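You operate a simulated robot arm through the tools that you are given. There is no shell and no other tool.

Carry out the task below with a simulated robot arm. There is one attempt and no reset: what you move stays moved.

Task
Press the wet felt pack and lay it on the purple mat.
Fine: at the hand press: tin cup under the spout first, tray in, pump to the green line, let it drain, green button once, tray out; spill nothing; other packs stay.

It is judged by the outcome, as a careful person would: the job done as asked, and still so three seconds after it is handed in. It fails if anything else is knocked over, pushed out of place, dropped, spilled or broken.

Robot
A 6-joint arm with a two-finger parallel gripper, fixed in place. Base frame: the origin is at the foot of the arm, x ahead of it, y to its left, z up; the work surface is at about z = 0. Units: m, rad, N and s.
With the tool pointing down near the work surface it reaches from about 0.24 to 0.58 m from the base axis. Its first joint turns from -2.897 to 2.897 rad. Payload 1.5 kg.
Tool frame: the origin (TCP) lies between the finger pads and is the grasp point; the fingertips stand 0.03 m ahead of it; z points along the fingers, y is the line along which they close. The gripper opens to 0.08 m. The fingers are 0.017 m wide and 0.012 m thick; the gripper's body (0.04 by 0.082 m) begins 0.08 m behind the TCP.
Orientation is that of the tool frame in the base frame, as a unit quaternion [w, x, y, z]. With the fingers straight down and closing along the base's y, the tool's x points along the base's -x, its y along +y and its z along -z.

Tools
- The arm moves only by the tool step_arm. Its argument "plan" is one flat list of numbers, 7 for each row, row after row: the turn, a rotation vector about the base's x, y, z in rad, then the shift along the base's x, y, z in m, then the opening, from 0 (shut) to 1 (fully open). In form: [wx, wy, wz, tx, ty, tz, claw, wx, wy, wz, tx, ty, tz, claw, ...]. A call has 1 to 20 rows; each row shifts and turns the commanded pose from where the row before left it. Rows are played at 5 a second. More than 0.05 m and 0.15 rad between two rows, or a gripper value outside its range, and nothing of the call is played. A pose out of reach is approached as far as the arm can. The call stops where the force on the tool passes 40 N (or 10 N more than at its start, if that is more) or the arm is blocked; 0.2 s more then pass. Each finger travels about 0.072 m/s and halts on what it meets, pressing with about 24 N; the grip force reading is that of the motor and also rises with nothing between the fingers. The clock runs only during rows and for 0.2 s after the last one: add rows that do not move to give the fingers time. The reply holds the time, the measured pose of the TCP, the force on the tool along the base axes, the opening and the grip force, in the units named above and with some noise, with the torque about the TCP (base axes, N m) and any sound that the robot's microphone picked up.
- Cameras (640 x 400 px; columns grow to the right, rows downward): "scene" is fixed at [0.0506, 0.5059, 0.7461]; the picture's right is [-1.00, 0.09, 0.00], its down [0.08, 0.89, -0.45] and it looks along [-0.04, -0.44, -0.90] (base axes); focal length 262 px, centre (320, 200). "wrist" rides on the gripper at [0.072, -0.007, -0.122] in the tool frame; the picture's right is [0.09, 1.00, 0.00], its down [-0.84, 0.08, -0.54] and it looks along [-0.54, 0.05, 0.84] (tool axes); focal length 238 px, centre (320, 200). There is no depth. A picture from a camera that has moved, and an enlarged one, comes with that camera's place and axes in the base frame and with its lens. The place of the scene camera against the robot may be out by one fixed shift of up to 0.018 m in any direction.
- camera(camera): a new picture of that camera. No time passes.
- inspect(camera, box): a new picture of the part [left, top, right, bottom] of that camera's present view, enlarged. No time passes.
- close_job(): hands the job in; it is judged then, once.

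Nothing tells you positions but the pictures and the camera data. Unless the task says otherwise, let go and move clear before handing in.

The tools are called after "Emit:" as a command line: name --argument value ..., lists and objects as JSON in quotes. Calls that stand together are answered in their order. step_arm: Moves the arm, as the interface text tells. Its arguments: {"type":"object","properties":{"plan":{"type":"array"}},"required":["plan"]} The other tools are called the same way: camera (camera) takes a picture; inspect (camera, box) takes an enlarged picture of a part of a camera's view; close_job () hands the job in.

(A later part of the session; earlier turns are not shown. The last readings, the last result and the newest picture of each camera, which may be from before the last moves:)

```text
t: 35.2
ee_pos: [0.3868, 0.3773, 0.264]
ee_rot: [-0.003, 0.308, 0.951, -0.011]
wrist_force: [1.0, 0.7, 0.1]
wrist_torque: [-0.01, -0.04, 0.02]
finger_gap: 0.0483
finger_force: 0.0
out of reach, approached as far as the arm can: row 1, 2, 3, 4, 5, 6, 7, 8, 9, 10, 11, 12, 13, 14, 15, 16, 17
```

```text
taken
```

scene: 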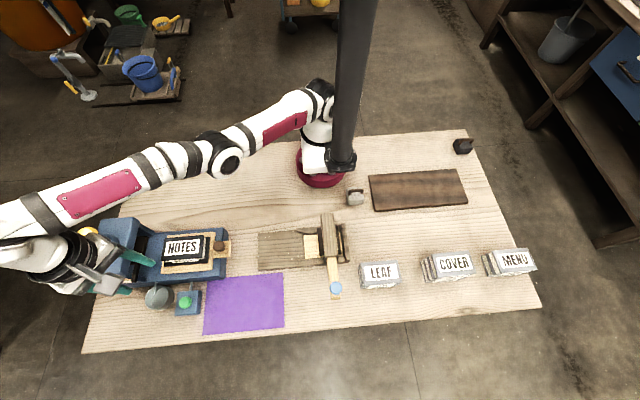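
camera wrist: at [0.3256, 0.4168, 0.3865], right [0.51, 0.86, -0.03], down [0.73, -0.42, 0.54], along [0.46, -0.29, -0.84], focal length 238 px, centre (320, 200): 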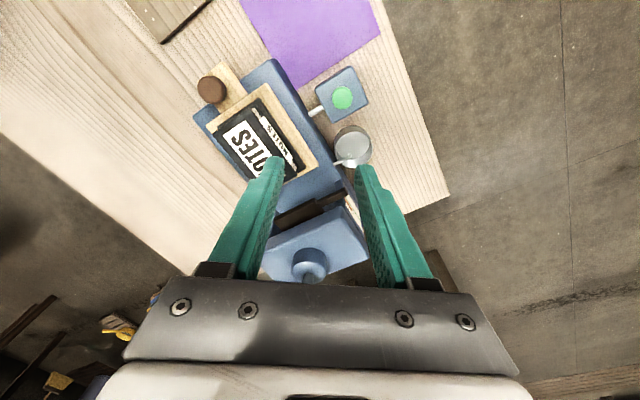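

The first rows ran out of reach, so the hand stopped short, clear of everything. I continue inward to above the knob.

Emit:
step_arm --plan '[0, 0, 0, -0.015, -0.015, -0.015, 0.6, 0, 0, 0.0895, -0.011, -0.0116, -0.006, 0.6, 0, 0, 0.0895, -0.011, -0.0116, -0.006, 0.6, 0, 0, 0.0895, -0.011, -0.0116, -0.006, 0.6, 0, 0, 0.0895, -0.011, -0.0116, -0.006, 0.6, 0, 0, 0.0895, -0.011, -0.0116, -0.006, 0.6, 0, 0, 0.0895, -0.011, -0.0116, -0.006, 0.6, 0, 0, 0.0895, -0.011, -0.0116, -0.006, 0.6, 0, 0, 0, 0, 0, 0, 0.6]'

Emit:
camera --camera "wrist"

```text
t: 37.2
ee_pos: [0.3895, 0.3775, 0.263]
ee_rot: [0.0, 0.023, 1.0, -0.013]
wrist_force: [-0.5, 0.4, -1.2]
wrist_torque: [-0.01, 0.0, 0.02]
finger_gap: 0.0478
finger_force: 0.0
out of reach, approached as far as the arm can: row 1, 2, 3, 4, 5, 6, 7, 8
```

```text
taken
camera wrist: at [0.3167, 0.3769, 0.3857], right [-0.05, 1.0, -0.03], down [0.84, 0.05, 0.54], along [0.54, 0.0, -0.84], focal length 238 px, centre (320, 200)
```

wrist: 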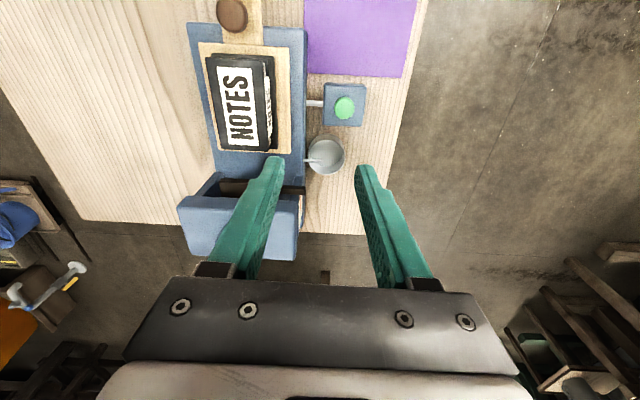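

Emit:
step_arm --plan '[0, 0, 0, 0, 0, -0.02, 0.6, 0, 0, 0, 0, 0, -0.02, 0.6, 0, 0, 0, 0, 0, 0, 0.6]'

```text
t: 38.0
ee_pos: [0.3968, 0.3857, 0.2274]
ee_rot: [0.0, 0.0, 1.0, -0.014]
wrist_force: [-0.1, -0.4, 0.2]
wrist_torque: [0.01, 0.03, 0.03]
finger_gap: 0.0478
finger_force: 0.1
out of reach, approached as far as the arm can: row 1, 2
```

The arm seems to be riding its stretched-out limit. I'll command a clear inward and downward move to bend the elbow again.

Emit:
step_arm --plan '[0, 0, 0, -0.03, -0.03, -0.01, 0.6, 0, 0, 0, -0.03, -0.03, 0, 0.6, 0, 0, 0, 0, 0, 0, 0.6]'

```text
t: 38.8
ee_pos: [0.3968, 0.3853, 0.2313]
ee_rot: [0.001, 0.0, 1.0, -0.013]
wrist_force: [0.4, 0.1, 0.4]
wrist_torque: [0.0, -0.02, 0.03]
finger_gap: 0.0478
finger_force: 0.1
out of reach, approached as far as the arm can: row 1, 2
```

Emit:
step_arm --plan '[0, 0, 0, -0.03, -0.03, 0.01, 0.6, 0, 0, 0, -0.03, -0.03, 0.01, 0.6, 0, 0, 0, -0.03, -0.03, 0, 0.6, 0, 0, 0, -0.03, -0.03, 0, 0.6, 0, 0, 0, 0, 0, 0, 0.6, 0, 0, 0, 0, 0, 0, 0.6, 0, 0, 0, 0, 0, 0, 0.6]'

Emit:
camera --camera "scene"

```text
t: 40.4
ee_pos: [0.3938, 0.3809, 0.2483]
ee_rot: [0.002, 0.002, 1.0, -0.013]
wrist_force: [0.4, 0.7, -0.2]
wrist_torque: [-0.03, 0.01, 0.02]
finger_gap: 0.0478
finger_force: 0.1
out of reach, approached as far as the arm can: row 1, 2, 3, 4
```

```text
taken
```

scene: 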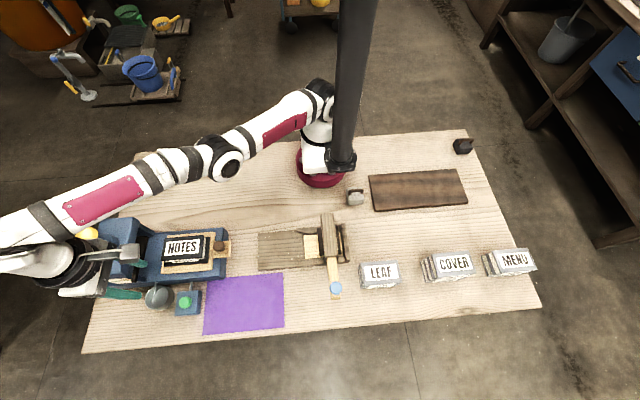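

The arm is fully straight and resists pure inward commands. Earlier it folded out of this from a higher pose, so I'll raise along the limit first and then come inward.

Emit:
step_arm --plan '[0, 0, 0, -0.012, -0.012, 0.035, 0.6, 0, 0, 0, -0.012, -0.012, 0.035, 0.6, 0, 0, 0, -0.012, -0.012, 0.035, 0.6, 0, 0, 0, -0.012, -0.012, 0.035, 0.6, 0, 0, 0, 0, 0, 0, 0.6]'

Emit:
step_arm --plan '[0, 0, 0.1, -0.02, 0, -0.03, 0.6, 0, 0, 0.1, -0.02, 0, -0.03, 0.6, 0, 0, 0, 0, 0, 0, 0.6]'

```text
t: 41.6
ee_pos: [0.3507, 0.3418, 0.3781]
ee_rot: [0.004, 0.002, 1.0, -0.009]
wrist_force: [0.4, -0.6, 0.8]
wrist_torque: [-0.02, 0.02, -0.01]
finger_gap: 0.0483
finger_force: 0.1
out of reach, approached as far as the arm can: row 1, 3
```

```text
t: 42.4
ee_pos: [0.3112, 0.3439, 0.319]
ee_rot: [0.002, -0.1, 0.995, -0.012]
wrist_force: [-0.3, -0.8, -0.2]
wrist_torque: [-0.03, -0.01, -0.02]
finger_gap: 0.048
finger_force: 0.1
```

The elbow is bent again. Now to a spot above the tray knob.

Emit:
step_arm --plan '[0, 0, -0.1, -0.005, -0.02, -0.035, 0.6, 0, 0, -0.1, -0.006, -0.02, -0.035, 0.6, 0, 0, 0, -0.006, -0.022, -0.035, 0.6, 0, 0, 0, 0, 0, 0, 0.6]'

Emit:
camera --camera "wrist"

Emit:
inspect --camera "scene" --box '[70, 200, 310, 350]'

```text
t: 43.4
ee_pos: [0.2937, 0.2821, 0.215]
ee_rot: [0.002, 0.001, 1.0, -0.012]
wrist_force: [0.4, -0.6, -0.3]
wrist_torque: [0.0, -0.04, -0.01]
finger_gap: 0.048
finger_force: 0.0
```

```text
taken
camera wrist: at [0.2209, 0.2788, 0.337], right [-0.09, 1.0, -0.03], down [0.84, 0.09, 0.54], along [0.54, 0.03, -0.84], focal length 238 px, centre (320, 200)
```

wrist: 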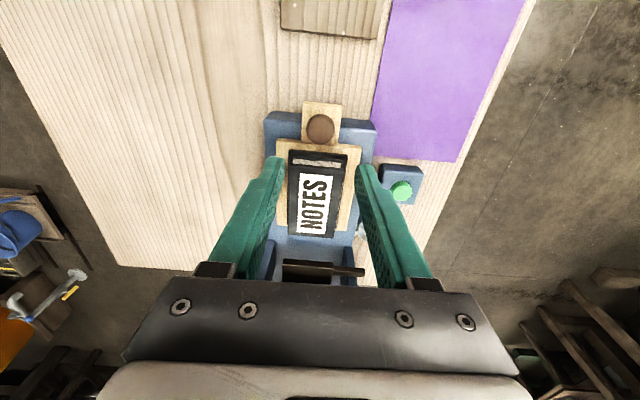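

```text
2.67 times, centred on (190, 275) of scene
camera zoom: at [0.0506, 0.5059, 0.7461], right [-1.0, 0.09, 0.0], down [0.08, 0.89, -0.45], along [-0.04, -0.44, -0.9], focal length 698 px, centre (667, 0)
```

zoom: 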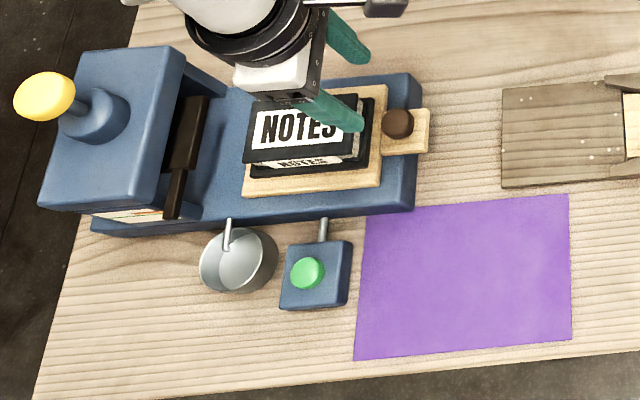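

Emit:
inspect --camera "wrist" --box '[250, 90, 390, 240]'

```text
2.67 times, centred on (320, 165) of wrist
camera zoom: at [0.2209, 0.2788, 0.337], right [-0.09, 1.0, -0.03], down [0.84, 0.09, 0.54], along [0.54, 0.03, -0.84], focal length 636 px, centre (320, 293)
```

zoom: 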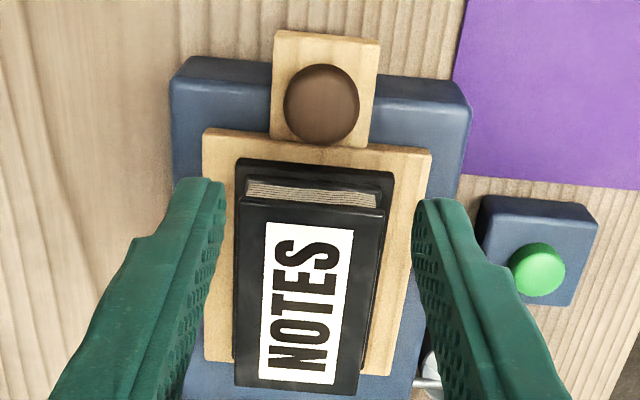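

Emit:
step_arm --plan '[0, 0, 0, 0, -0.0015, -0.03, 0.65, 0, 0, 0, 0, 0, -0.03, 0.65, 0, 0, 0, 0, 0, -0.03, 0.65, 0, 0, 0, 0, 0, -0.03, 0.65, 0, 0, 0, 0, 0, 0, 0.65]'

Emit:
camera --camera "wrist"

Emit:
inspect --camera "scene" --box '[130, 200, 290, 300]'

```text
t: 44.6
ee_pos: [0.2948, 0.2784, 0.0944]
ee_rot: [0.002, 0.001, 1.0, -0.013]
wrist_force: [-0.5, 0.3, -0.7]
wrist_torque: [0.0, 0.0, 0.01]
finger_gap: 0.052
finger_force: 0.1
```

```text
taken
camera wrist: at [0.2223, 0.2754, 0.2163], right [-0.09, 1.0, -0.03], down [0.84, 0.09, 0.54], along [0.54, 0.03, -0.84], focal length 238 px, centre (320, 200)
```

wrist: 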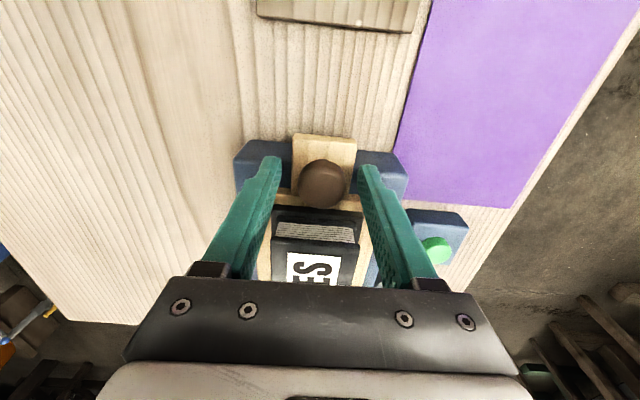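

```text
4.00 times, centred on (210, 250) of scene
camera zoom: at [0.0506, 0.5059, 0.7461], right [-1.0, 0.09, 0.0], down [0.08, 0.89, -0.45], along [-0.04, -0.44, -0.9], focal length 1047 px, centre (760, 0)
```

zoom: 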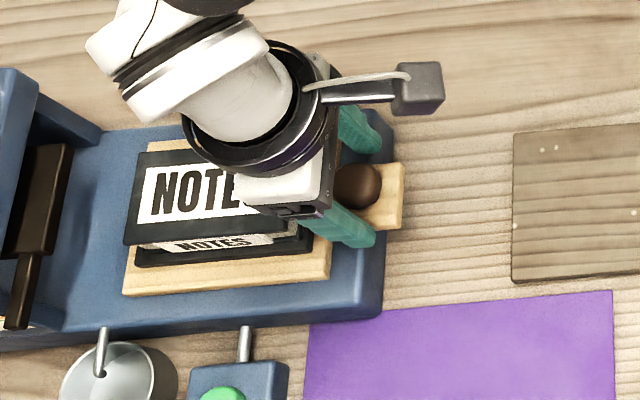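

Fingers straddle the knob. Closing on it.

Emit:
step_arm --plan '[0, 0, 0, 0, 0, 0, 0.2, 0, 0, 0, 0, 0, 0, 0.2, 0, 0, 0, 0, 0, 0, 0.2, 0, 0, 0, 0, 0, 0, 0.2]'

```text
t: 45.6
ee_pos: [0.295, 0.2788, 0.0953]
ee_rot: [0.002, 0.001, 1.0, -0.012]
wrist_force: [-1.0, 17.3, -6.8]
wrist_torque: [0.1, -0.05, 0.04]
finger_gap: 0.0317
finger_force: 8.7
```

Emit:
step_arm --plan '[0, 0, 0, 0, 0.0015, 0, 0.2, 0, 0, 0, 0, 0, 0, 0.2]'

```text
t: 46.2
ee_pos: [0.2956, 0.2806, 0.0939]
ee_rot: [0.001, 0.001, 1.0, -0.013]
wrist_force: [-0.7, 11.4, -2.8]
wrist_torque: [0.1, 0.09, 0.02]
finger_gap: 0.0294
finger_force: 35.0
```

Emit:
step_arm --plan '[0, 0, 0, 0, 0.0015, 0, 0.2, 0, 0, 0, 0, 0, 0, 0.2]'

```text
t: 46.8
ee_pos: [0.2957, 0.2796, 0.094]
ee_rot: [0.001, 0.001, 1.0, -0.012]
wrist_force: [0.8, -17.0, 17.7]
wrist_torque: [-0.29, -0.09, 0.1]
finger_gap: 0.0292
finger_force: 39.3
```

Emit:
step_arm --plan '[0, 0, 0, 0, -0.0008, 0, 0.3, 0, 0, 0, 0, 0, 0, 0.3]'

```text
t: 47.4
ee_pos: [0.295, 0.2806, 0.0956]
ee_rot: [0.001, 0.0, 1.0, -0.013]
wrist_force: [-0.2, -14.3, 12.2]
wrist_torque: [-0.16, 0.09, -0.11]
finger_gap: 0.0294
finger_force: 39.2
```

Emit:
step_arm --plan '[0, 0, 0, 0.005, -0.0006, 0, 0.3, 0, 0, 0, 0.01, 0, 0, 0.3, 0, 0, 0, 0, 0, 0, 0.3]'

Emit:
inspect --camera "scene" --box '[70, 200, 310, 350]'

```text
t: 48.2
ee_pos: [0.3106, 0.2808, 0.0943]
ee_rot: [0.002, 0.0, 1.0, -0.011]
wrist_force: [0.3, 12.2, -3.0]
wrist_torque: [0.16, 0.05, -0.11]
finger_gap: 0.0296
finger_force: 39.1
```

```text
2.67 times, centred on (190, 275) of scene
camera zoom: at [0.0506, 0.5059, 0.7461], right [-1.0, 0.09, 0.0], down [0.08, 0.89, -0.45], along [-0.04, -0.44, -0.9], focal length 698 px, centre (667, 0)
```

zoom: 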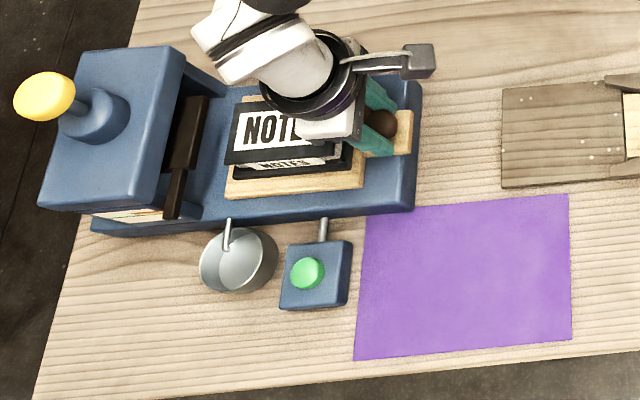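

The tray slides smoothly. I continue pushing in stages, watching the platen clearance.

Emit:
step_arm --plan '[0, 0, 0, 0.01, 0, 0, 0.3, 0, 0, 0, 0.01, 0, 0, 0.3, 0, 0, 0, 0.01, 0, 0, 0.3, 0, 0, 0, 0.008, 0, 0, 0.3, 0, 0, 0, 0, 0, 0, 0.3]'

Emit:
inspect --camera "scene" --box '[70, 200, 310, 350]'

Emit:
camera --camera "wrist"

```text
t: 49.4
ee_pos: [0.3497, 0.2812, 0.0957]
ee_rot: [0.003, 0.0, 1.0, -0.012]
wrist_force: [0.2, 33.5, 2.2]
wrist_torque: [0.34, 0.13, 0.0]
finger_gap: 0.0294
finger_force: 38.7
```

```text
2.67 times, centred on (190, 275) of scene
camera zoom: at [0.0506, 0.5059, 0.7461], right [-1.0, 0.09, 0.0], down [0.08, 0.89, -0.45], along [-0.04, -0.44, -0.9], focal length 698 px, centre (667, 0)
```

zoom: 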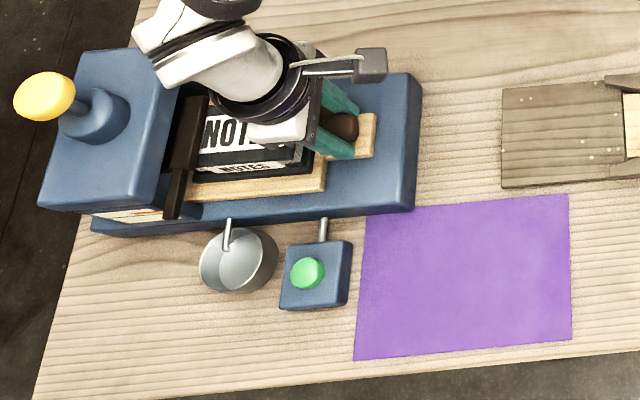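

```text
taken
camera wrist: at [0.2765, 0.2763, 0.2165], right [-0.09, 1.0, -0.02], down [0.83, 0.09, 0.54], along [0.54, 0.03, -0.84], focal length 238 px, centre (320, 200)
```

wrist: 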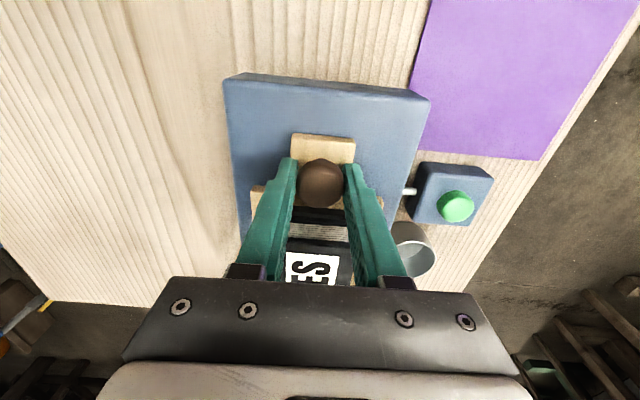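

Emit:
step_arm --plan '[0, 0, 0, 0, 0.0015, 0, 0.3, 0, 0, 0, 0, 0, 0, 0.3]'

```text
t: 50.0
ee_pos: [0.3491, 0.2814, 0.0956]
ee_rot: [0.002, 0.0, 1.0, -0.013]
wrist_force: [0.3, 4.8, 17.0]
wrist_torque: [0.02, -0.52, 0.14]
finger_gap: 0.0295
finger_force: 38.9
```

Emit:
step_arm --plan '[0, 0, 0, 0.01, 0.0003, 0.0005, 0.3, 0, 0, 0, 0.01, 0.0003, 0, 0.3, 0, 0, 0, 0, 0, 0, 0.3]'

Emit:
inspect --camera "scene" --box '[70, 200, 310, 350]'

```text
t: 50.8
ee_pos: [0.3679, 0.2804, 0.0947]
ee_rot: [0.001, 0.002, 1.0, -0.013]
wrist_force: [-1.4, -23.5, 13.6]
wrist_torque: [-0.29, 0.62, -0.18]
finger_gap: 0.0295
finger_force: 38.7
```

```text
2.67 times, centred on (190, 275) of scene
camera zoom: at [0.0506, 0.5059, 0.7461], right [-1.0, 0.09, 0.0], down [0.08, 0.89, -0.45], along [-0.04, -0.44, -0.9], focal length 698 px, centre (667, 0)
```

zoom: 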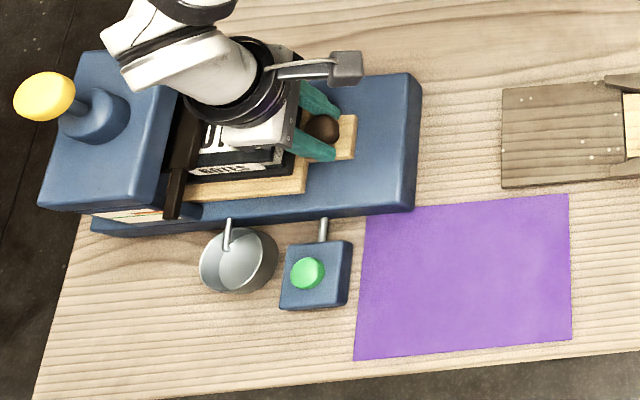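

Emit:
step_arm --plan '[0, 0, 0, 0.005, -0.001, 0.0005, 0.3, 0, 0, 0, 0.01, 0, 0, 0.3, 0, 0, 0, 0, 0, 0, 0.3]'

Emit:
inspect --camera "scene" --box '[70, 200, 310, 350]'

Emit:
camera --camera "wrist"

```text
t: 51.6
ee_pos: [0.3845, 0.2814, 0.0932]
ee_rot: [-0.001, 0.001, 1.0, -0.014]
wrist_force: [-1.2, -30.7, -23.4]
wrist_torque: [-0.38, -0.08, 0.09]
finger_gap: 0.0295
finger_force: 38.4
```

```text
2.67 times, centred on (190, 275) of scene
camera zoom: at [0.0506, 0.5059, 0.7461], right [-1.0, 0.09, 0.0], down [0.08, 0.89, -0.45], along [-0.04, -0.44, -0.9], focal length 698 px, centre (667, 0)
```

zoom: 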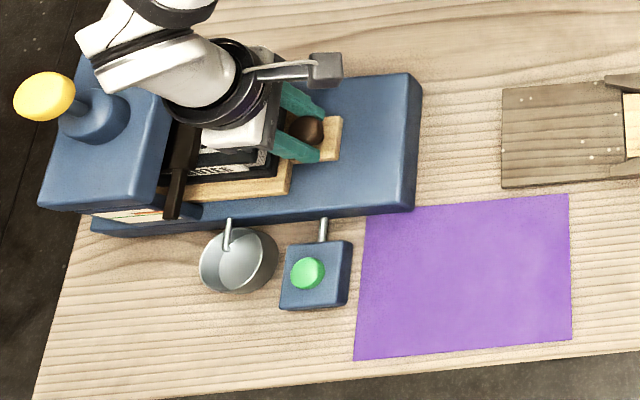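

```text
taken
camera wrist: at [0.3115, 0.2772, 0.2168], right [-0.09, 1.0, -0.03], down [0.84, 0.09, 0.54], along [0.54, 0.03, -0.84], focal length 238 px, centre (320, 200)
```

wrist: 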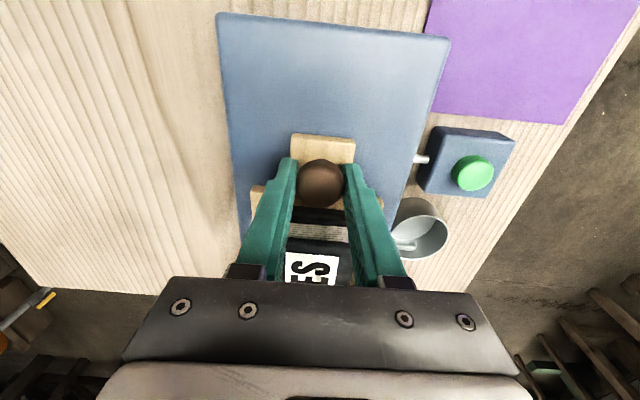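

Emit:
step_arm --plan '[0, 0, 0, 0, -0.0012, -0.001, 0.3, 0, 0, 0, 0, 0, 0, 0.45, 0, 0, 0, 0, 0, 0, 0.45]'

Emit:
step_arm --plan '[0, 0, 0, 0, 0, 0, 0.3, 0, 0, 0, 0, 0, 0, 0.3, 0, 0, 0, 0, 0, 0, 0.3]'

```text
t: 52.4
ee_pos: [0.3845, 0.2814, 0.0952]
ee_rot: [0.002, -0.001, 1.0, -0.012]
wrist_force: [-0.8, 0.1, 0.5]
wrist_torque: [-0.02, 0.01, 0.05]
finger_gap: 0.0359
finger_force: 0.0
```

```text
t: 53.2
ee_pos: [0.3833, 0.2808, 0.0962]
ee_rot: [0.002, 0.001, 1.0, -0.012]
wrist_force: [-0.1, -10.6, 9.7]
wrist_torque: [-0.17, 0.03, -0.04]
finger_gap: 0.0292
finger_force: 39.2
```

Emit:
step_arm --plan '[0, 0, 0, 0.008, -0.0003, 0, 0.3, 0, 0, 0, 0.007, 0, 0, 0.3, 0, 0, 0, 0, 0, 0, 0.3]'

Emit:
inspect --camera "scene" --box '[70, 200, 310, 350]'

```text
t: 54.0
ee_pos: [0.3981, 0.2797, 0.0949]
ee_rot: [0.002, 0.001, 1.0, -0.013]
wrist_force: [-0.6, 4.7, 11.7]
wrist_torque: [0.05, 0.21, -0.09]
finger_gap: 0.0293
finger_force: 38.4
```

```text
2.67 times, centred on (190, 275) of scene
camera zoom: at [0.0506, 0.5059, 0.7461], right [-1.0, 0.09, 0.0], down [0.08, 0.89, -0.45], along [-0.04, -0.44, -0.9], focal length 698 px, centre (667, 0)
```

zoom: 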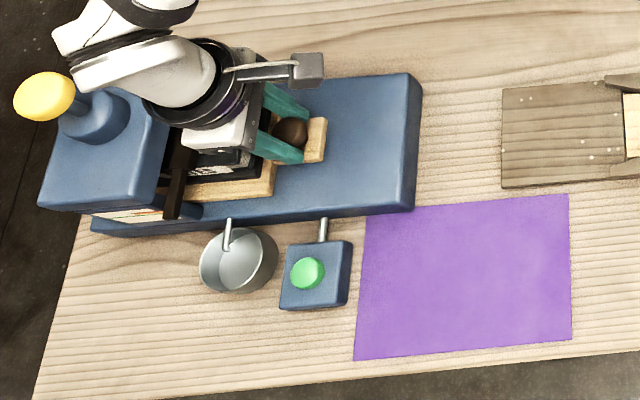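

Emit:
step_arm --plan '[0, 0, 0, 0.008, -0.0002, 0.0003, 0.3, 0, 0, 0, 0.007, 0, 0, 0.3, 0, 0, 0, 0, 0, 0, 0.3]'

Emit:
inspect --camera "scene" --box '[70, 200, 310, 350]'

Emit:
camera --camera "wrist"

```text
t: 54.8
ee_pos: [0.415, 0.281, 0.0953]
ee_rot: [0.002, 0.001, 1.0, -0.012]
wrist_force: [0.8, 17.6, 6.6]
wrist_torque: [0.17, 0.13, 0.03]
finger_gap: 0.0295
finger_force: 38.4
```

```text
2.67 times, centred on (190, 275) of scene
camera zoom: at [0.0506, 0.5059, 0.7461], right [-1.0, 0.09, 0.0], down [0.08, 0.89, -0.45], along [-0.04, -0.44, -0.9], focal length 698 px, centre (667, 0)
```

zoom: 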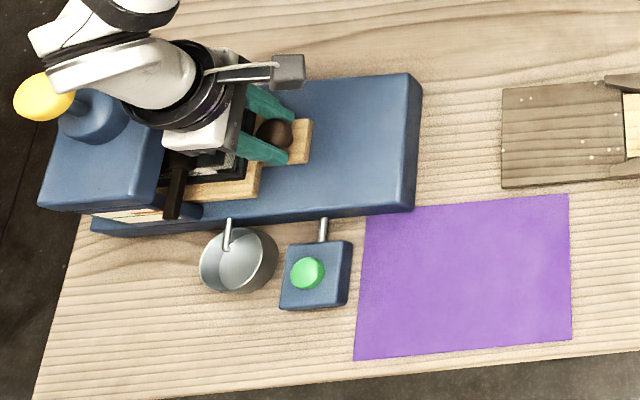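

```text
taken
camera wrist: at [0.3412, 0.2764, 0.2173], right [-0.09, 1.0, -0.02], down [0.83, 0.09, 0.54], along [0.54, 0.03, -0.84], focal length 238 px, centre (320, 200)
```

wrist: 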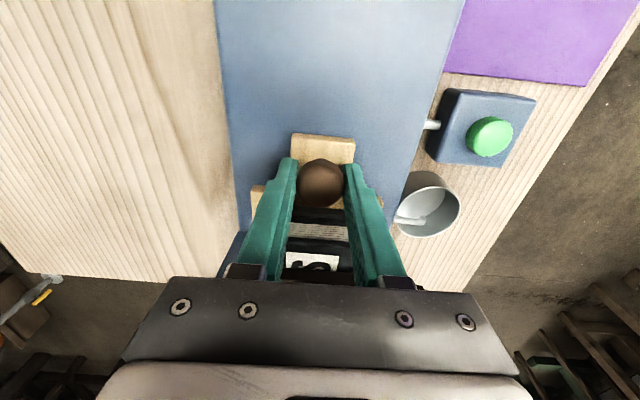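

Emit:
step_arm --plan '[0, 0, 0, 0.006, 0.0008, 0, 0.3, 0, 0, 0, 0.006, 0, 0, 0.3, 0, 0, 0, 0, 0, 0, 0.3]'

Emit:
inspect --camera "scene" --box '[70, 200, 310, 350]'

```text
t: 55.6
ee_pos: [0.4261, 0.2787, 0.0955]
ee_rot: [0.001, 0.0, 1.0, -0.013]
wrist_force: [0.7, 6.4, 4.4]
wrist_torque: [0.09, -0.37, 0.02]
finger_gap: 0.0296
finger_force: 38.6
```

```text
2.67 times, centred on (190, 275) of scene
camera zoom: at [0.0506, 0.5059, 0.7461], right [-1.0, 0.09, 0.0], down [0.08, 0.89, -0.45], along [-0.04, -0.44, -0.9], focal length 698 px, centre (667, 0)
```

zoom: 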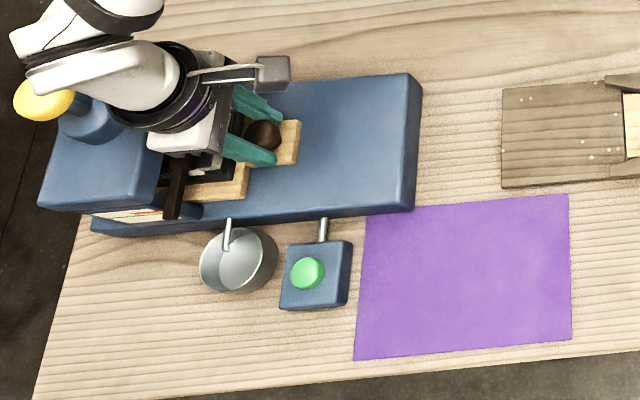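

Emit:
step_arm --plan '[0, 0, 0, 0.005, 0.0003, 0, 0.3, 0, 0, 0, 0, 0, 0, 0.3]'

Emit:
step_arm --plan '[0, 0, 0, 0.005, 0, 0, 0.3, 0, 0, 0, 0, 0, 0, 0.3]'

Emit:
camera --camera "wrist"

Emit:
inspect --camera "scene" --box '[70, 200, 310, 350]'

```text
t: 56.2
ee_pos: [0.43, 0.2813, 0.0954]
ee_rot: [0.0, 0.002, 1.0, -0.012]
wrist_force: [-19.3, -5.7, 14.1]
wrist_torque: [-0.18, 0.16, 0.13]
finger_gap: 0.0293
finger_force: 38.7
```

```text
t: 56.5
ee_pos: [0.4299, 0.2798, 0.0962]
ee_rot: [-0.003, 0.002, 1.0, -0.014]
wrist_force: [-2.7, -2.3, 3.6]
wrist_torque: [-0.11, -0.09, 0.05]
finger_gap: 0.0294
finger_force: 39.2
stopped in row 1: the force on the tool passed its limit at 43 N (the readings are from after the stop); the commanded pose is now the measured one
```

```text
taken
camera wrist: at [0.3587, 0.2773, 0.2177], right [-0.09, 1.0, -0.03], down [0.84, 0.09, 0.53], along [0.53, 0.02, -0.84], focal length 238 px, centre (320, 200)
```

wrist: 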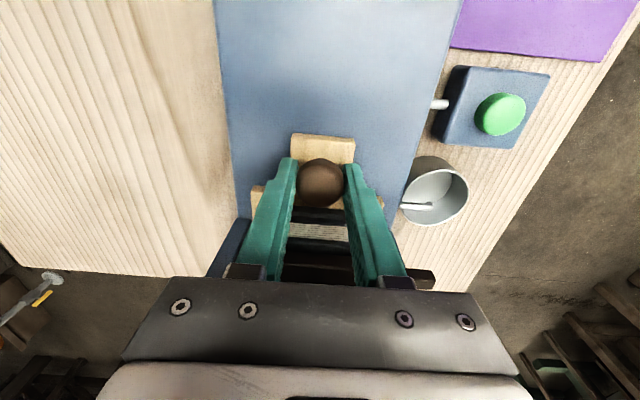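

```text
2.67 times, centred on (190, 275) of scene
camera zoom: at [0.0506, 0.5059, 0.7461], right [-1.0, 0.09, 0.0], down [0.08, 0.89, -0.45], along [-0.04, -0.44, -0.9], focal length 698 px, centre (667, 0)
```

zoom: 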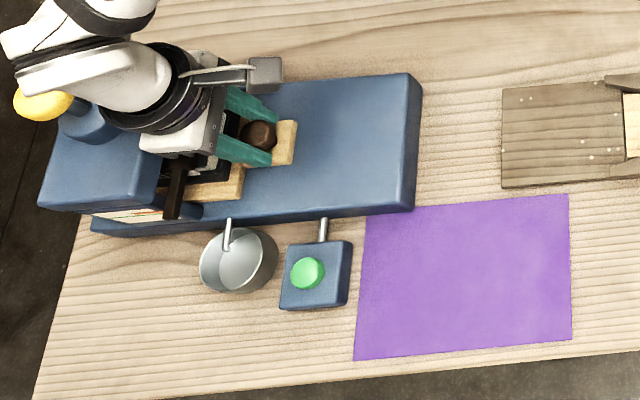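

The tray hit its stop at knob x ≈ 0.430, so it is fully in. I release the knob, lift clear, and check how well the scene camera can read the gauge.

Emit:
step_arm --plan '[0, 0, 0, 0, 0, 0, 0.6, 0, 0, 0, 0, 0, 0, 0.6, 0, 0, 0, 0, 0, 0.03, 0.6, 0, 0, 0, 0, 0, 0.04, 0.6, 0, 0, 0, -0.01, 0, 0.04, 0.6, 0, 0, 0, -0.03, 0, 0.03, 0.6, 0, 0, 0, -0.03, 0, 0, 0.6, 0, 0, 0, 0, 0, 0, 0.6]'

Emit:
inspect --camera "scene" --box '[90, 260, 150, 300]'

Emit:
inspect --camera "scene" --box '[70, 200, 230, 310]'

Emit:
camera --camera "wrist"

```text
t: 58.3
ee_pos: [0.361, 0.2801, 0.2344]
ee_rot: [-0.003, 0.003, 1.0, -0.014]
wrist_force: [0.0, -1.0, 0.1]
wrist_torque: [0.01, 0.02, 0.0]
finger_gap: 0.0482
finger_force: 0.0
```

```text
10.00 times, centred on (120, 280) of scene
camera zoom: at [0.0506, 0.5059, 0.7461], right [-1.0, 0.09, 0.0], down [0.08, 0.89, -0.45], along [-0.04, -0.44, -0.9], focal length 2618 px, centre (2320, -600)
```

zoom: 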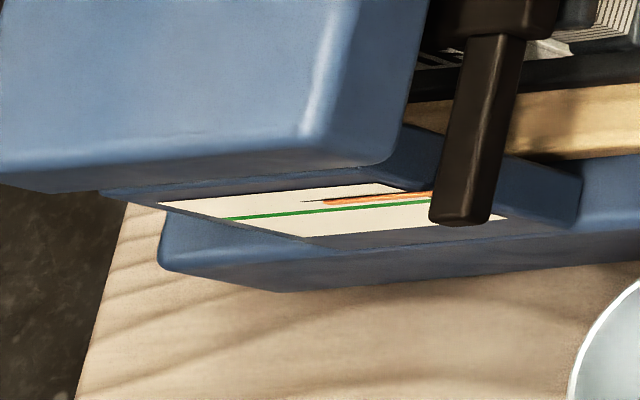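

```text
3.64 times, centred on (150, 255) of scene
camera zoom: at [0.0506, 0.5059, 0.7461], right [-1.0, 0.09, 0.0], down [0.08, 0.89, -0.45], along [-0.04, -0.44, -0.9], focal length 952 px, centre (938, 0)
```

zoom: 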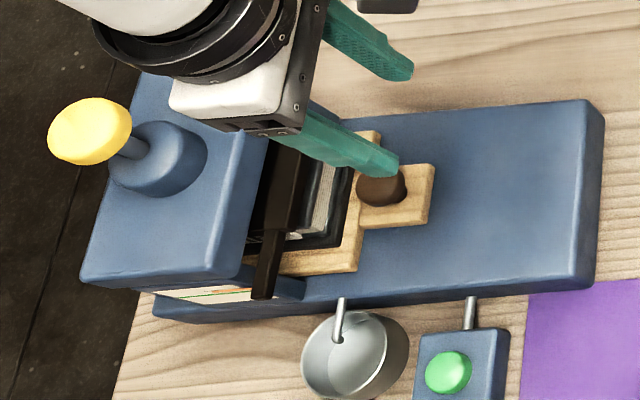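

```text
taken
camera wrist: at [0.2887, 0.2766, 0.3572], right [-0.09, 1.0, -0.03], down [0.84, 0.09, 0.54], along [0.54, 0.02, -0.84], focal length 238 px, centre (320, 200)
```

wrist: 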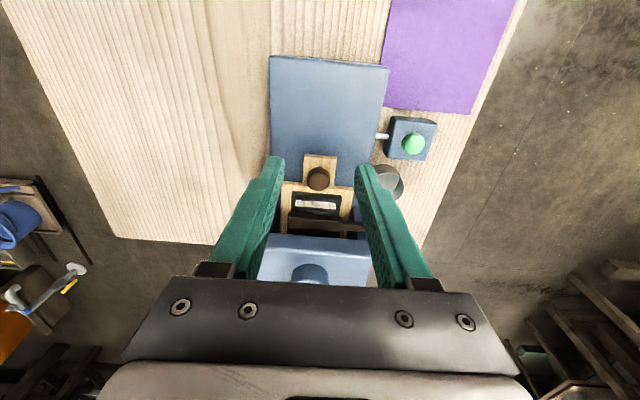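

The scene camera at 10× shows the gauge well: the orange needle sits just above the green line. Now I close the fingers, tilt the hand outward and move above the yellow pump knob at about (0.522, 0.280, 0.235).

Emit:
step_arm --plan '[0, 0, 0.1225, 0, 0, 0.022, 0, 0, 0, 0.1225, 0, 0, 0.022, 0, 0, 0, 0.1225, 0, 0, 0.022, 0, 0, 0, 0.1225, 0, 0, 0.022, 0, 0.053, -0.099, 0, 0.01, 0, 0, 0, 0.053, -0.099, 0, 0.01, 0, 0, 0, 0.053, -0.099, 0, 0.01, 0, 0, 0, 0.053, -0.099, 0, 0.01, 0, 0, 0, 0, 0, 0, 0.03, 0, 0, 0, 0, 0, 0, 0.03, 0, 0, 0, 0, 0, 0, 0, 0, 0, 0]'

Emit:
camera --camera "wrist"

```text
t: 60.7
ee_pos: [0.4623, 0.2809, 0.3227]
ee_rot: [0.216, -0.231, 0.948, 0.042]
wrist_force: [-1.1, -0.2, -0.3]
wrist_torque: [-0.01, -0.03, -0.04]
finger_gap: 0.0
finger_force: 20.8
```

```text
taken
camera wrist: at [0.3598, 0.2228, 0.4017], right [-0.53, 0.85, -0.06], down [0.42, 0.32, 0.85], along [0.74, 0.42, -0.53], focal length 238 px, centre (320, 200)
```

wrist: 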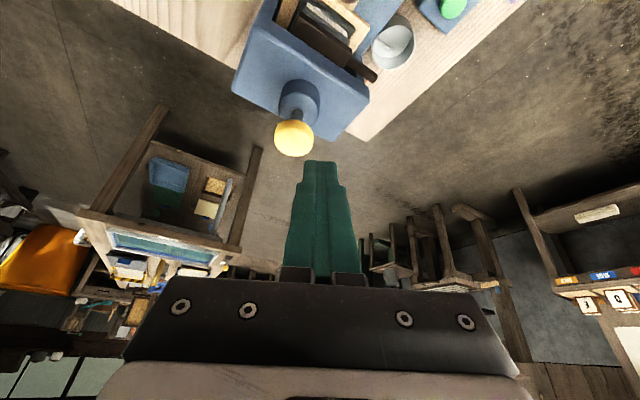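

Emit:
step_arm --plan '[0, 0, 0, 0.026, -0.002, -0.008, 0, 0, 0, 0, 0.026, -0.002, -0.008, 0, 0, 0, 0, 0, 0, 0, 0]'

Emit:
camera --camera "wrist"

Emit:
inspect --camera "scene" --box '[50, 190, 210, 300]'

```text
t: 61.5
ee_pos: [0.5144, 0.2756, 0.3061]
ee_rot: [0.216, -0.231, 0.948, 0.041]
wrist_force: [-0.2, -0.2, 0.5]
wrist_torque: [0.01, -0.01, 0.01]
finger_gap: 0.0
finger_force: 21.2
```

```text
taken
camera wrist: at [0.4118, 0.2187, 0.385], right [-0.53, 0.85, -0.06], down [0.42, 0.32, 0.85], along [0.74, 0.42, -0.53], focal length 238 px, centre (320, 200)
```

wrist: 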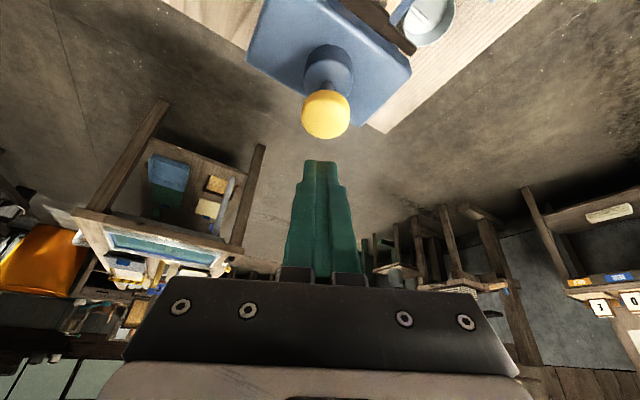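

```text
3.64 times, centred on (130, 245) of scene
camera zoom: at [0.0506, 0.5059, 0.7461], right [-1.0, 0.09, 0.0], down [0.08, 0.89, -0.45], along [-0.04, -0.44, -0.9], focal length 952 px, centre (1011, 36)
```

zoom: 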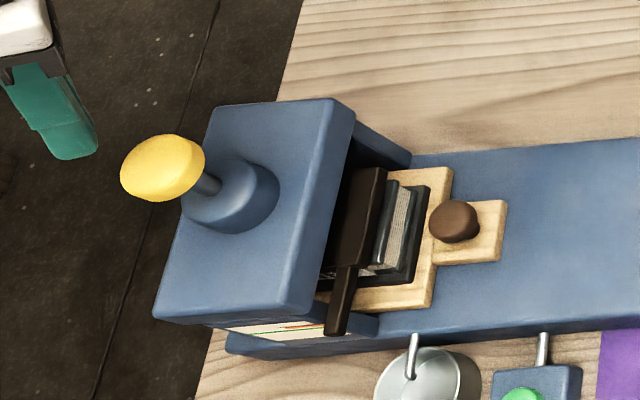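

Emit:
step_arm --plan '[0, 0, 0, 0, 0, -0.015, 0, 0, 0, 0, 0, 0, -0.013, 0, 0, 0, 0, 0, 0, -0.004, 0, 0, 0, 0, 0, 0, -0.004, 0, 0, 0, 0, 0, 0, 0, 0]'

Emit:
inspect --camera "scene" --box '[50, 190, 210, 300]'

Emit:
camera --camera "wrist"

```text
t: 62.7
ee_pos: [0.5131, 0.2756, 0.2707]
ee_rot: [0.216, -0.232, 0.948, 0.041]
wrist_force: [0.2, 0.5, -0.5]
wrist_torque: [0.02, 0.03, 0.02]
finger_gap: 0.0
finger_force: 20.6
```

```text
3.64 times, centred on (130, 245) of scene
camera zoom: at [0.0506, 0.5059, 0.7461], right [-1.0, 0.09, 0.0], down [0.08, 0.89, -0.45], along [-0.04, -0.44, -0.9], focal length 952 px, centre (1011, 36)
```

zoom: 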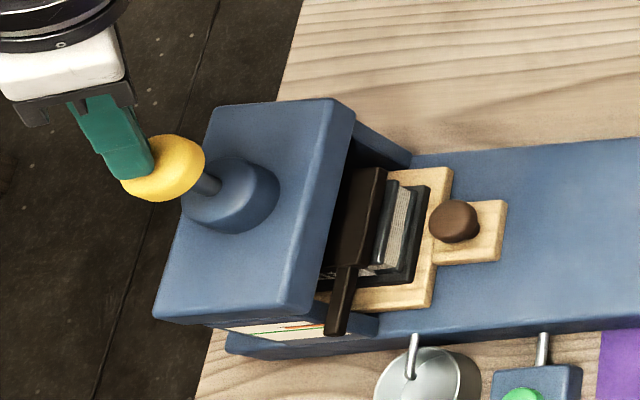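

```text
taken
camera wrist: at [0.4099, 0.2188, 0.3505], right [-0.53, 0.85, -0.06], down [0.42, 0.32, 0.85], along [0.74, 0.42, -0.53], focal length 238 px, centre (320, 200)
```

wrist: 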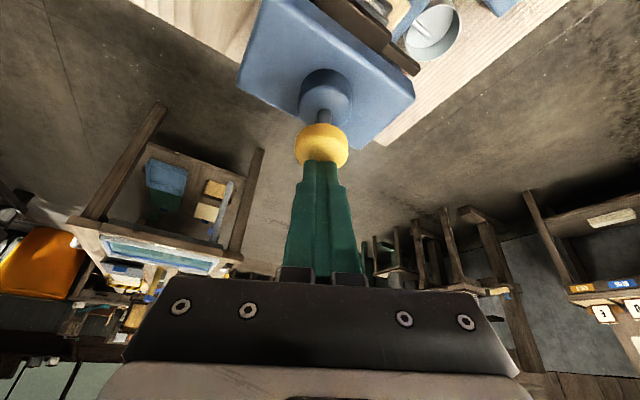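

The fingertips are right above the pump knob. I press gently and watch the force and gauge.

Emit:
step_arm --plan '[0, 0, 0, 0, 0, -0.004, 0, 0, 0, 0, 0, 0, -0.004, 0, 0, 0, 0, 0, 0, 0, 0]'

Emit:
inspect --camera "scene" --box '[90, 260, 150, 300]'

```text
t: 63.5
ee_pos: [0.5123, 0.2764, 0.2632]
ee_rot: [0.216, -0.23, 0.948, 0.041]
wrist_force: [1.2, -0.7, 2.9]
wrist_torque: [0.0, -0.08, -0.03]
finger_gap: 0.0
finger_force: 21.4
```

```text
10.00 times, centred on (120, 280) of scene
camera zoom: at [0.0506, 0.5059, 0.7461], right [-1.0, 0.09, 0.0], down [0.08, 0.89, -0.45], along [-0.04, -0.44, -0.9], focal length 2618 px, centre (2320, -600)
```

zoom: 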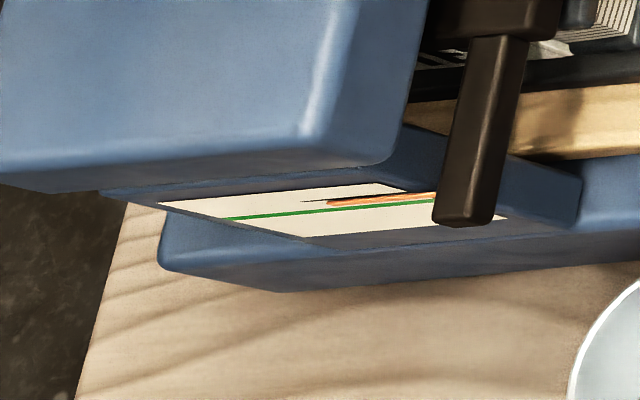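

Emit:
step_arm --plan '[0, 0, 0, 0, 0, -0.004, 0, 0, 0, 0, 0, 0, 0, 0]'

Emit:
inspect --camera "scene" --box '[90, 260, 150, 300]'

```text
t: 64.1
ee_pos: [0.5134, 0.2763, 0.2582]
ee_rot: [0.216, -0.231, 0.948, 0.041]
wrist_force: [0.3, -1.7, 3.7]
wrist_torque: [-0.02, 0.0, -0.05]
finger_gap: 0.0
finger_force: 20.8
```

```text
10.00 times, centred on (120, 280) of scene
camera zoom: at [0.0506, 0.5059, 0.7461], right [-1.0, 0.09, 0.0], down [0.08, 0.89, -0.45], along [-0.04, -0.44, -0.9], focal length 2618 px, centre (2320, -600)
```

zoom: 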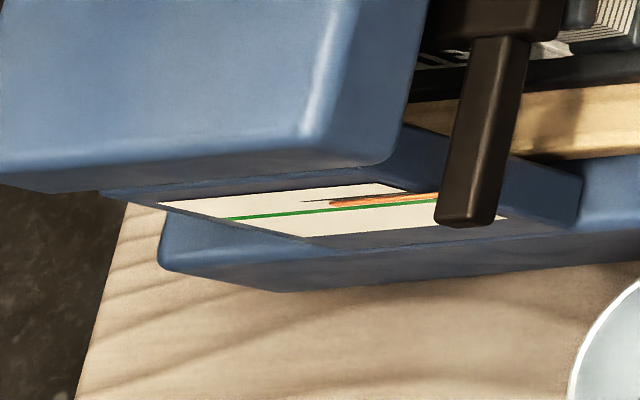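

Emit:
step_arm --plan '[0, 0, 0, 0, 0, -0.004, 0, 0, 0, 0, 0, 0, -0.004, 0, 0, 0, 0, 0, 0, 0, 0]'

Emit:
inspect --camera "scene" --box '[90, 260, 150, 300]'

Emit:
inspect --camera "scene" --box '[50, 190, 210, 300]'

```text
t: 64.9
ee_pos: [0.5129, 0.2763, 0.2514]
ee_rot: [0.216, -0.232, 0.947, 0.041]
wrist_force: [-1.1, -1.8, 3.9]
wrist_torque: [0.01, 0.02, -0.03]
finger_gap: 0.0
finger_force: 21.2
```

```text
10.00 times, centred on (120, 280) of scene
camera zoom: at [0.0506, 0.5059, 0.7461], right [-1.0, 0.09, 0.0], down [0.08, 0.89, -0.45], along [-0.04, -0.44, -0.9], focal length 2618 px, centre (2320, -600)
```

zoom: 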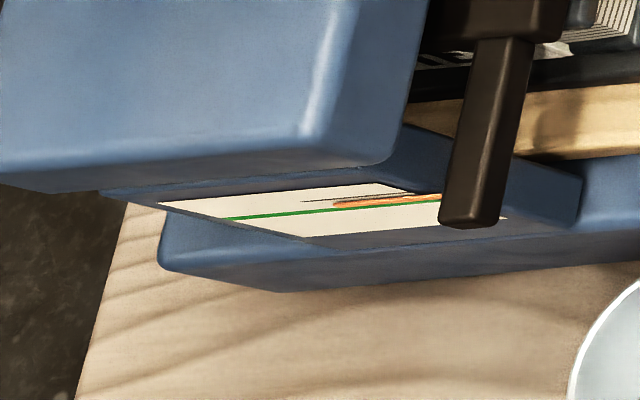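

```text
3.64 times, centred on (130, 245) of scene
camera zoom: at [0.0506, 0.5059, 0.7461], right [-1.0, 0.09, 0.0], down [0.08, 0.89, -0.45], along [-0.04, -0.44, -0.9], focal length 952 px, centre (1011, 36)
```

zoom: 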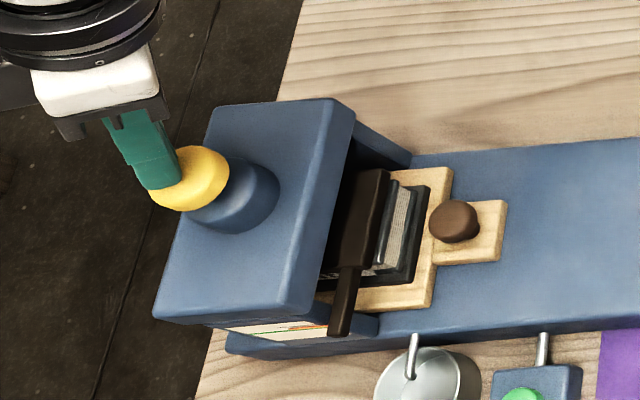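

Emit:
step_arm --plan '[0, 0, 0, 0, 0, -0.004, 0, 0, 0, 0, 0, 0, 0, 0]'

Emit:
inspect --camera "scene" --box '[100, 270, 140, 295]'

```text
t: 65.5
ee_pos: [0.5118, 0.2768, 0.2477]
ee_rot: [0.216, -0.231, 0.948, 0.041]
wrist_force: [-1.7, -2.4, 13.5]
wrist_torque: [-0.04, 0.02, 0.05]
finger_gap: 0.0
finger_force: 21.5
```

```text
16.00 times, centred on (120, 282) of scene
camera zoom: at [0.0506, 0.5059, 0.7461], right [-1.0, 0.09, 0.0], down [0.08, 0.89, -0.45], along [-0.04, -0.44, -0.9], focal length 4190 px, centre (3520, -1120)
```

zoom: 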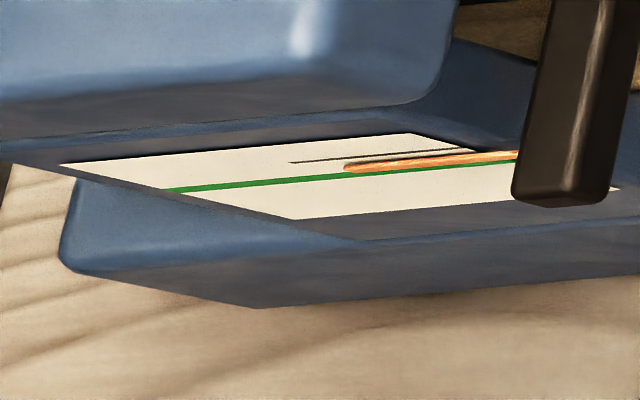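

Emit:
step_arm --plan '[0, 0, 0, 0, 0, 0.006, 0, 0, 0, 0, 0, 0, 0.006, 0, 0, 0, 0, 0, 0, 0.008, 0, 0, 0, 0, 0, 0, 0.01, 0, 0, 0, 0, 0, 0, 0, 0]'

Emit:
inspect --camera "scene" --box '[100, 270, 140, 295]'

Emit:
inspect --camera "scene" --box '[50, 190, 210, 300]'

```text
t: 66.7
ee_pos: [0.5127, 0.2762, 0.2769]
ee_rot: [0.217, -0.231, 0.948, 0.04]
wrist_force: [0.3, -0.1, 0.5]
wrist_torque: [0.04, -0.01, -0.01]
finger_gap: 0.0
finger_force: 21.2
```

```text
16.00 times, centred on (120, 282) of scene
camera zoom: at [0.0506, 0.5059, 0.7461], right [-1.0, 0.09, 0.0], down [0.08, 0.89, -0.45], along [-0.04, -0.44, -0.9], focal length 4190 px, centre (3520, -1120)
```

zoom: 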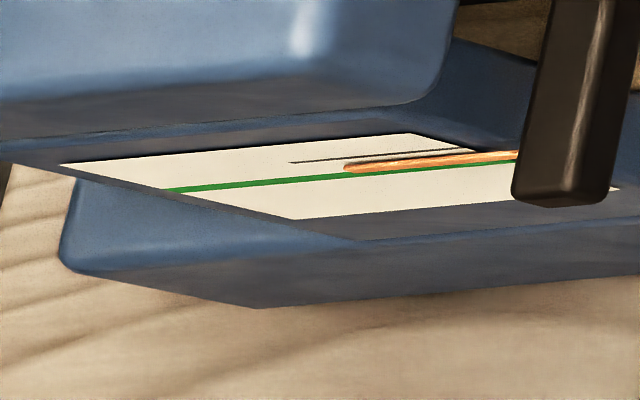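

```text
3.64 times, centred on (130, 245) of scene
camera zoom: at [0.0506, 0.5059, 0.7461], right [-1.0, 0.09, 0.0], down [0.08, 0.89, -0.45], along [-0.04, -0.44, -0.9], focal length 952 px, centre (1011, 36)
```

zoom: 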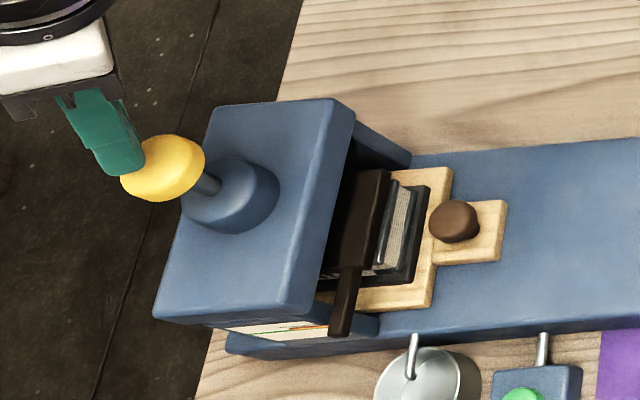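

The knob springs back and the platen holds its new level (about 4 mm per stroke). By triangulation the needle started about 12 mm above the green line (the scene view has strong parallax), so I'll do a second stroke and then verify level-on.

Emit:
step_arm --plan '[0, 0, 0, 0, 0, -0.012, 0, 0, 0, 0, 0, 0, -0.005, 0, 0, 0, 0, 0, 0, -0.005, 0, 0, 0, 0, 0, 0, -0.005, 0, 0, 0, 0, 0, 0, -0.002, 0, 0, 0, 0, 0, 0, 0, 0]'

Emit:
inspect --camera "scene" --box '[100, 270, 140, 295]'

```text
t: 68.1
ee_pos: [0.5121, 0.2757, 0.248]
ee_rot: [0.217, -0.231, 0.948, 0.041]
wrist_force: [-3.0, 1.3, 7.1]
wrist_torque: [0.07, 0.03, -0.01]
finger_gap: 0.0
finger_force: 21.7
```

```text
16.00 times, centred on (120, 282) of scene
camera zoom: at [0.0506, 0.5059, 0.7461], right [-1.0, 0.09, 0.0], down [0.08, 0.89, -0.45], along [-0.04, -0.44, -0.9], focal length 4190 px, centre (3520, -1120)
```

zoom: 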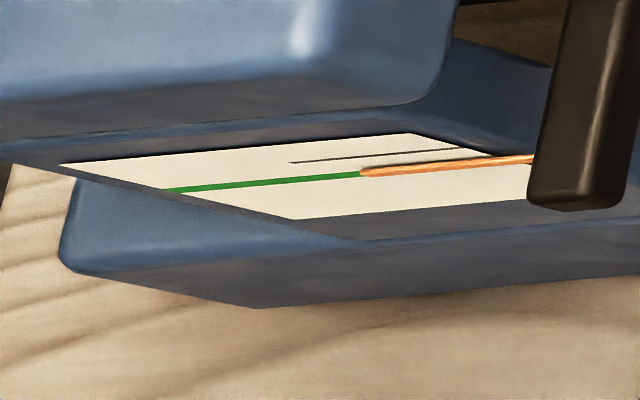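

Second stroke done. I now withdraw and take a level look at the gauge from the +y side before pumping any more.

Emit:
step_arm --plan '[0, 0, 0, 0, 0, 0.025, 0, 0, 0, 0, 0, 0, 0.025, 0, -0.053, 0.099, 0, -0.03, 0, 0, 0, -0.053, 0.099, 0, -0.03, 0, 0, 0, -0.053, 0.099, 0, -0.03, 0, 0, 0, -0.053, 0.099, 0, -0.03, 0, 0, 0, 0, 0, -0.1375, -0.0065, 0.0143, -0.006, 0, 0, 0, -0.1375, -0.0065, 0.0143, -0.006, 0, 0, 0, -0.1375, -0.0065, 0.0143, -0.006, 0, 0, 0, -0.1375, -0.0065, 0.0143, -0.006, 0, 0, 0, -0.1375, -0.0065, 0.0143, -0.006, 0, 0, 0, -0.1375, -0.0065, 0.0143, -0.006, 0, 0, 0, -0.1375, -0.0065, 0.0143, -0.006, 0, 0, 0, -0.1375, -0.0065, 0.0143, -0.006, 0, -0.0746, -0.1065, 0, 0.005, 0.008, -0.02, 0, -0.0746, -0.1065, 0, 0.005, 0.008, -0.02, 0, -0.0746, -0.1065, 0, 0.005, 0.008, -0.02, 0, -0.0746, -0.1065, 0, 0.005, 0.008, -0.02, 0, 0, 0, 0, 0, 0, 0, 0]'

Emit:
camera --camera "wrist"

```text
t: 72.1
ee_pos: [0.3611, 0.421, 0.1695]
ee_rot: [0.24, 0.295, 0.921, -0.088]
wrist_force: [-0.4, -1.3, 0.1]
wrist_torque: [-0.04, 0.0, 0.02]
finger_gap: 0.0
finger_force: 21.6
```

```text
taken
camera wrist: at [0.2588, 0.4901, 0.2402], right [0.52, 0.85, -0.07], down [0.43, -0.19, 0.88], along [0.74, -0.49, -0.47], focal length 238 px, centre (320, 200)
```

wrist: 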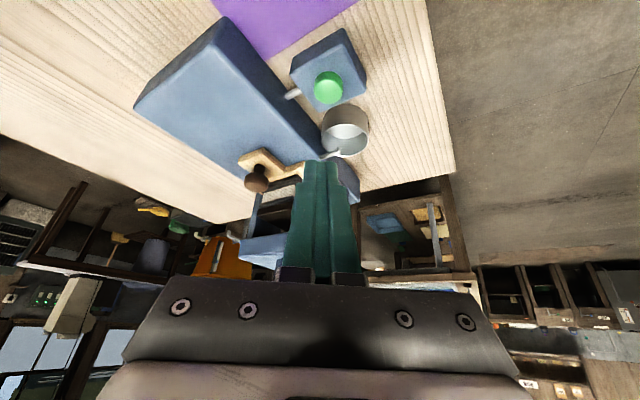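

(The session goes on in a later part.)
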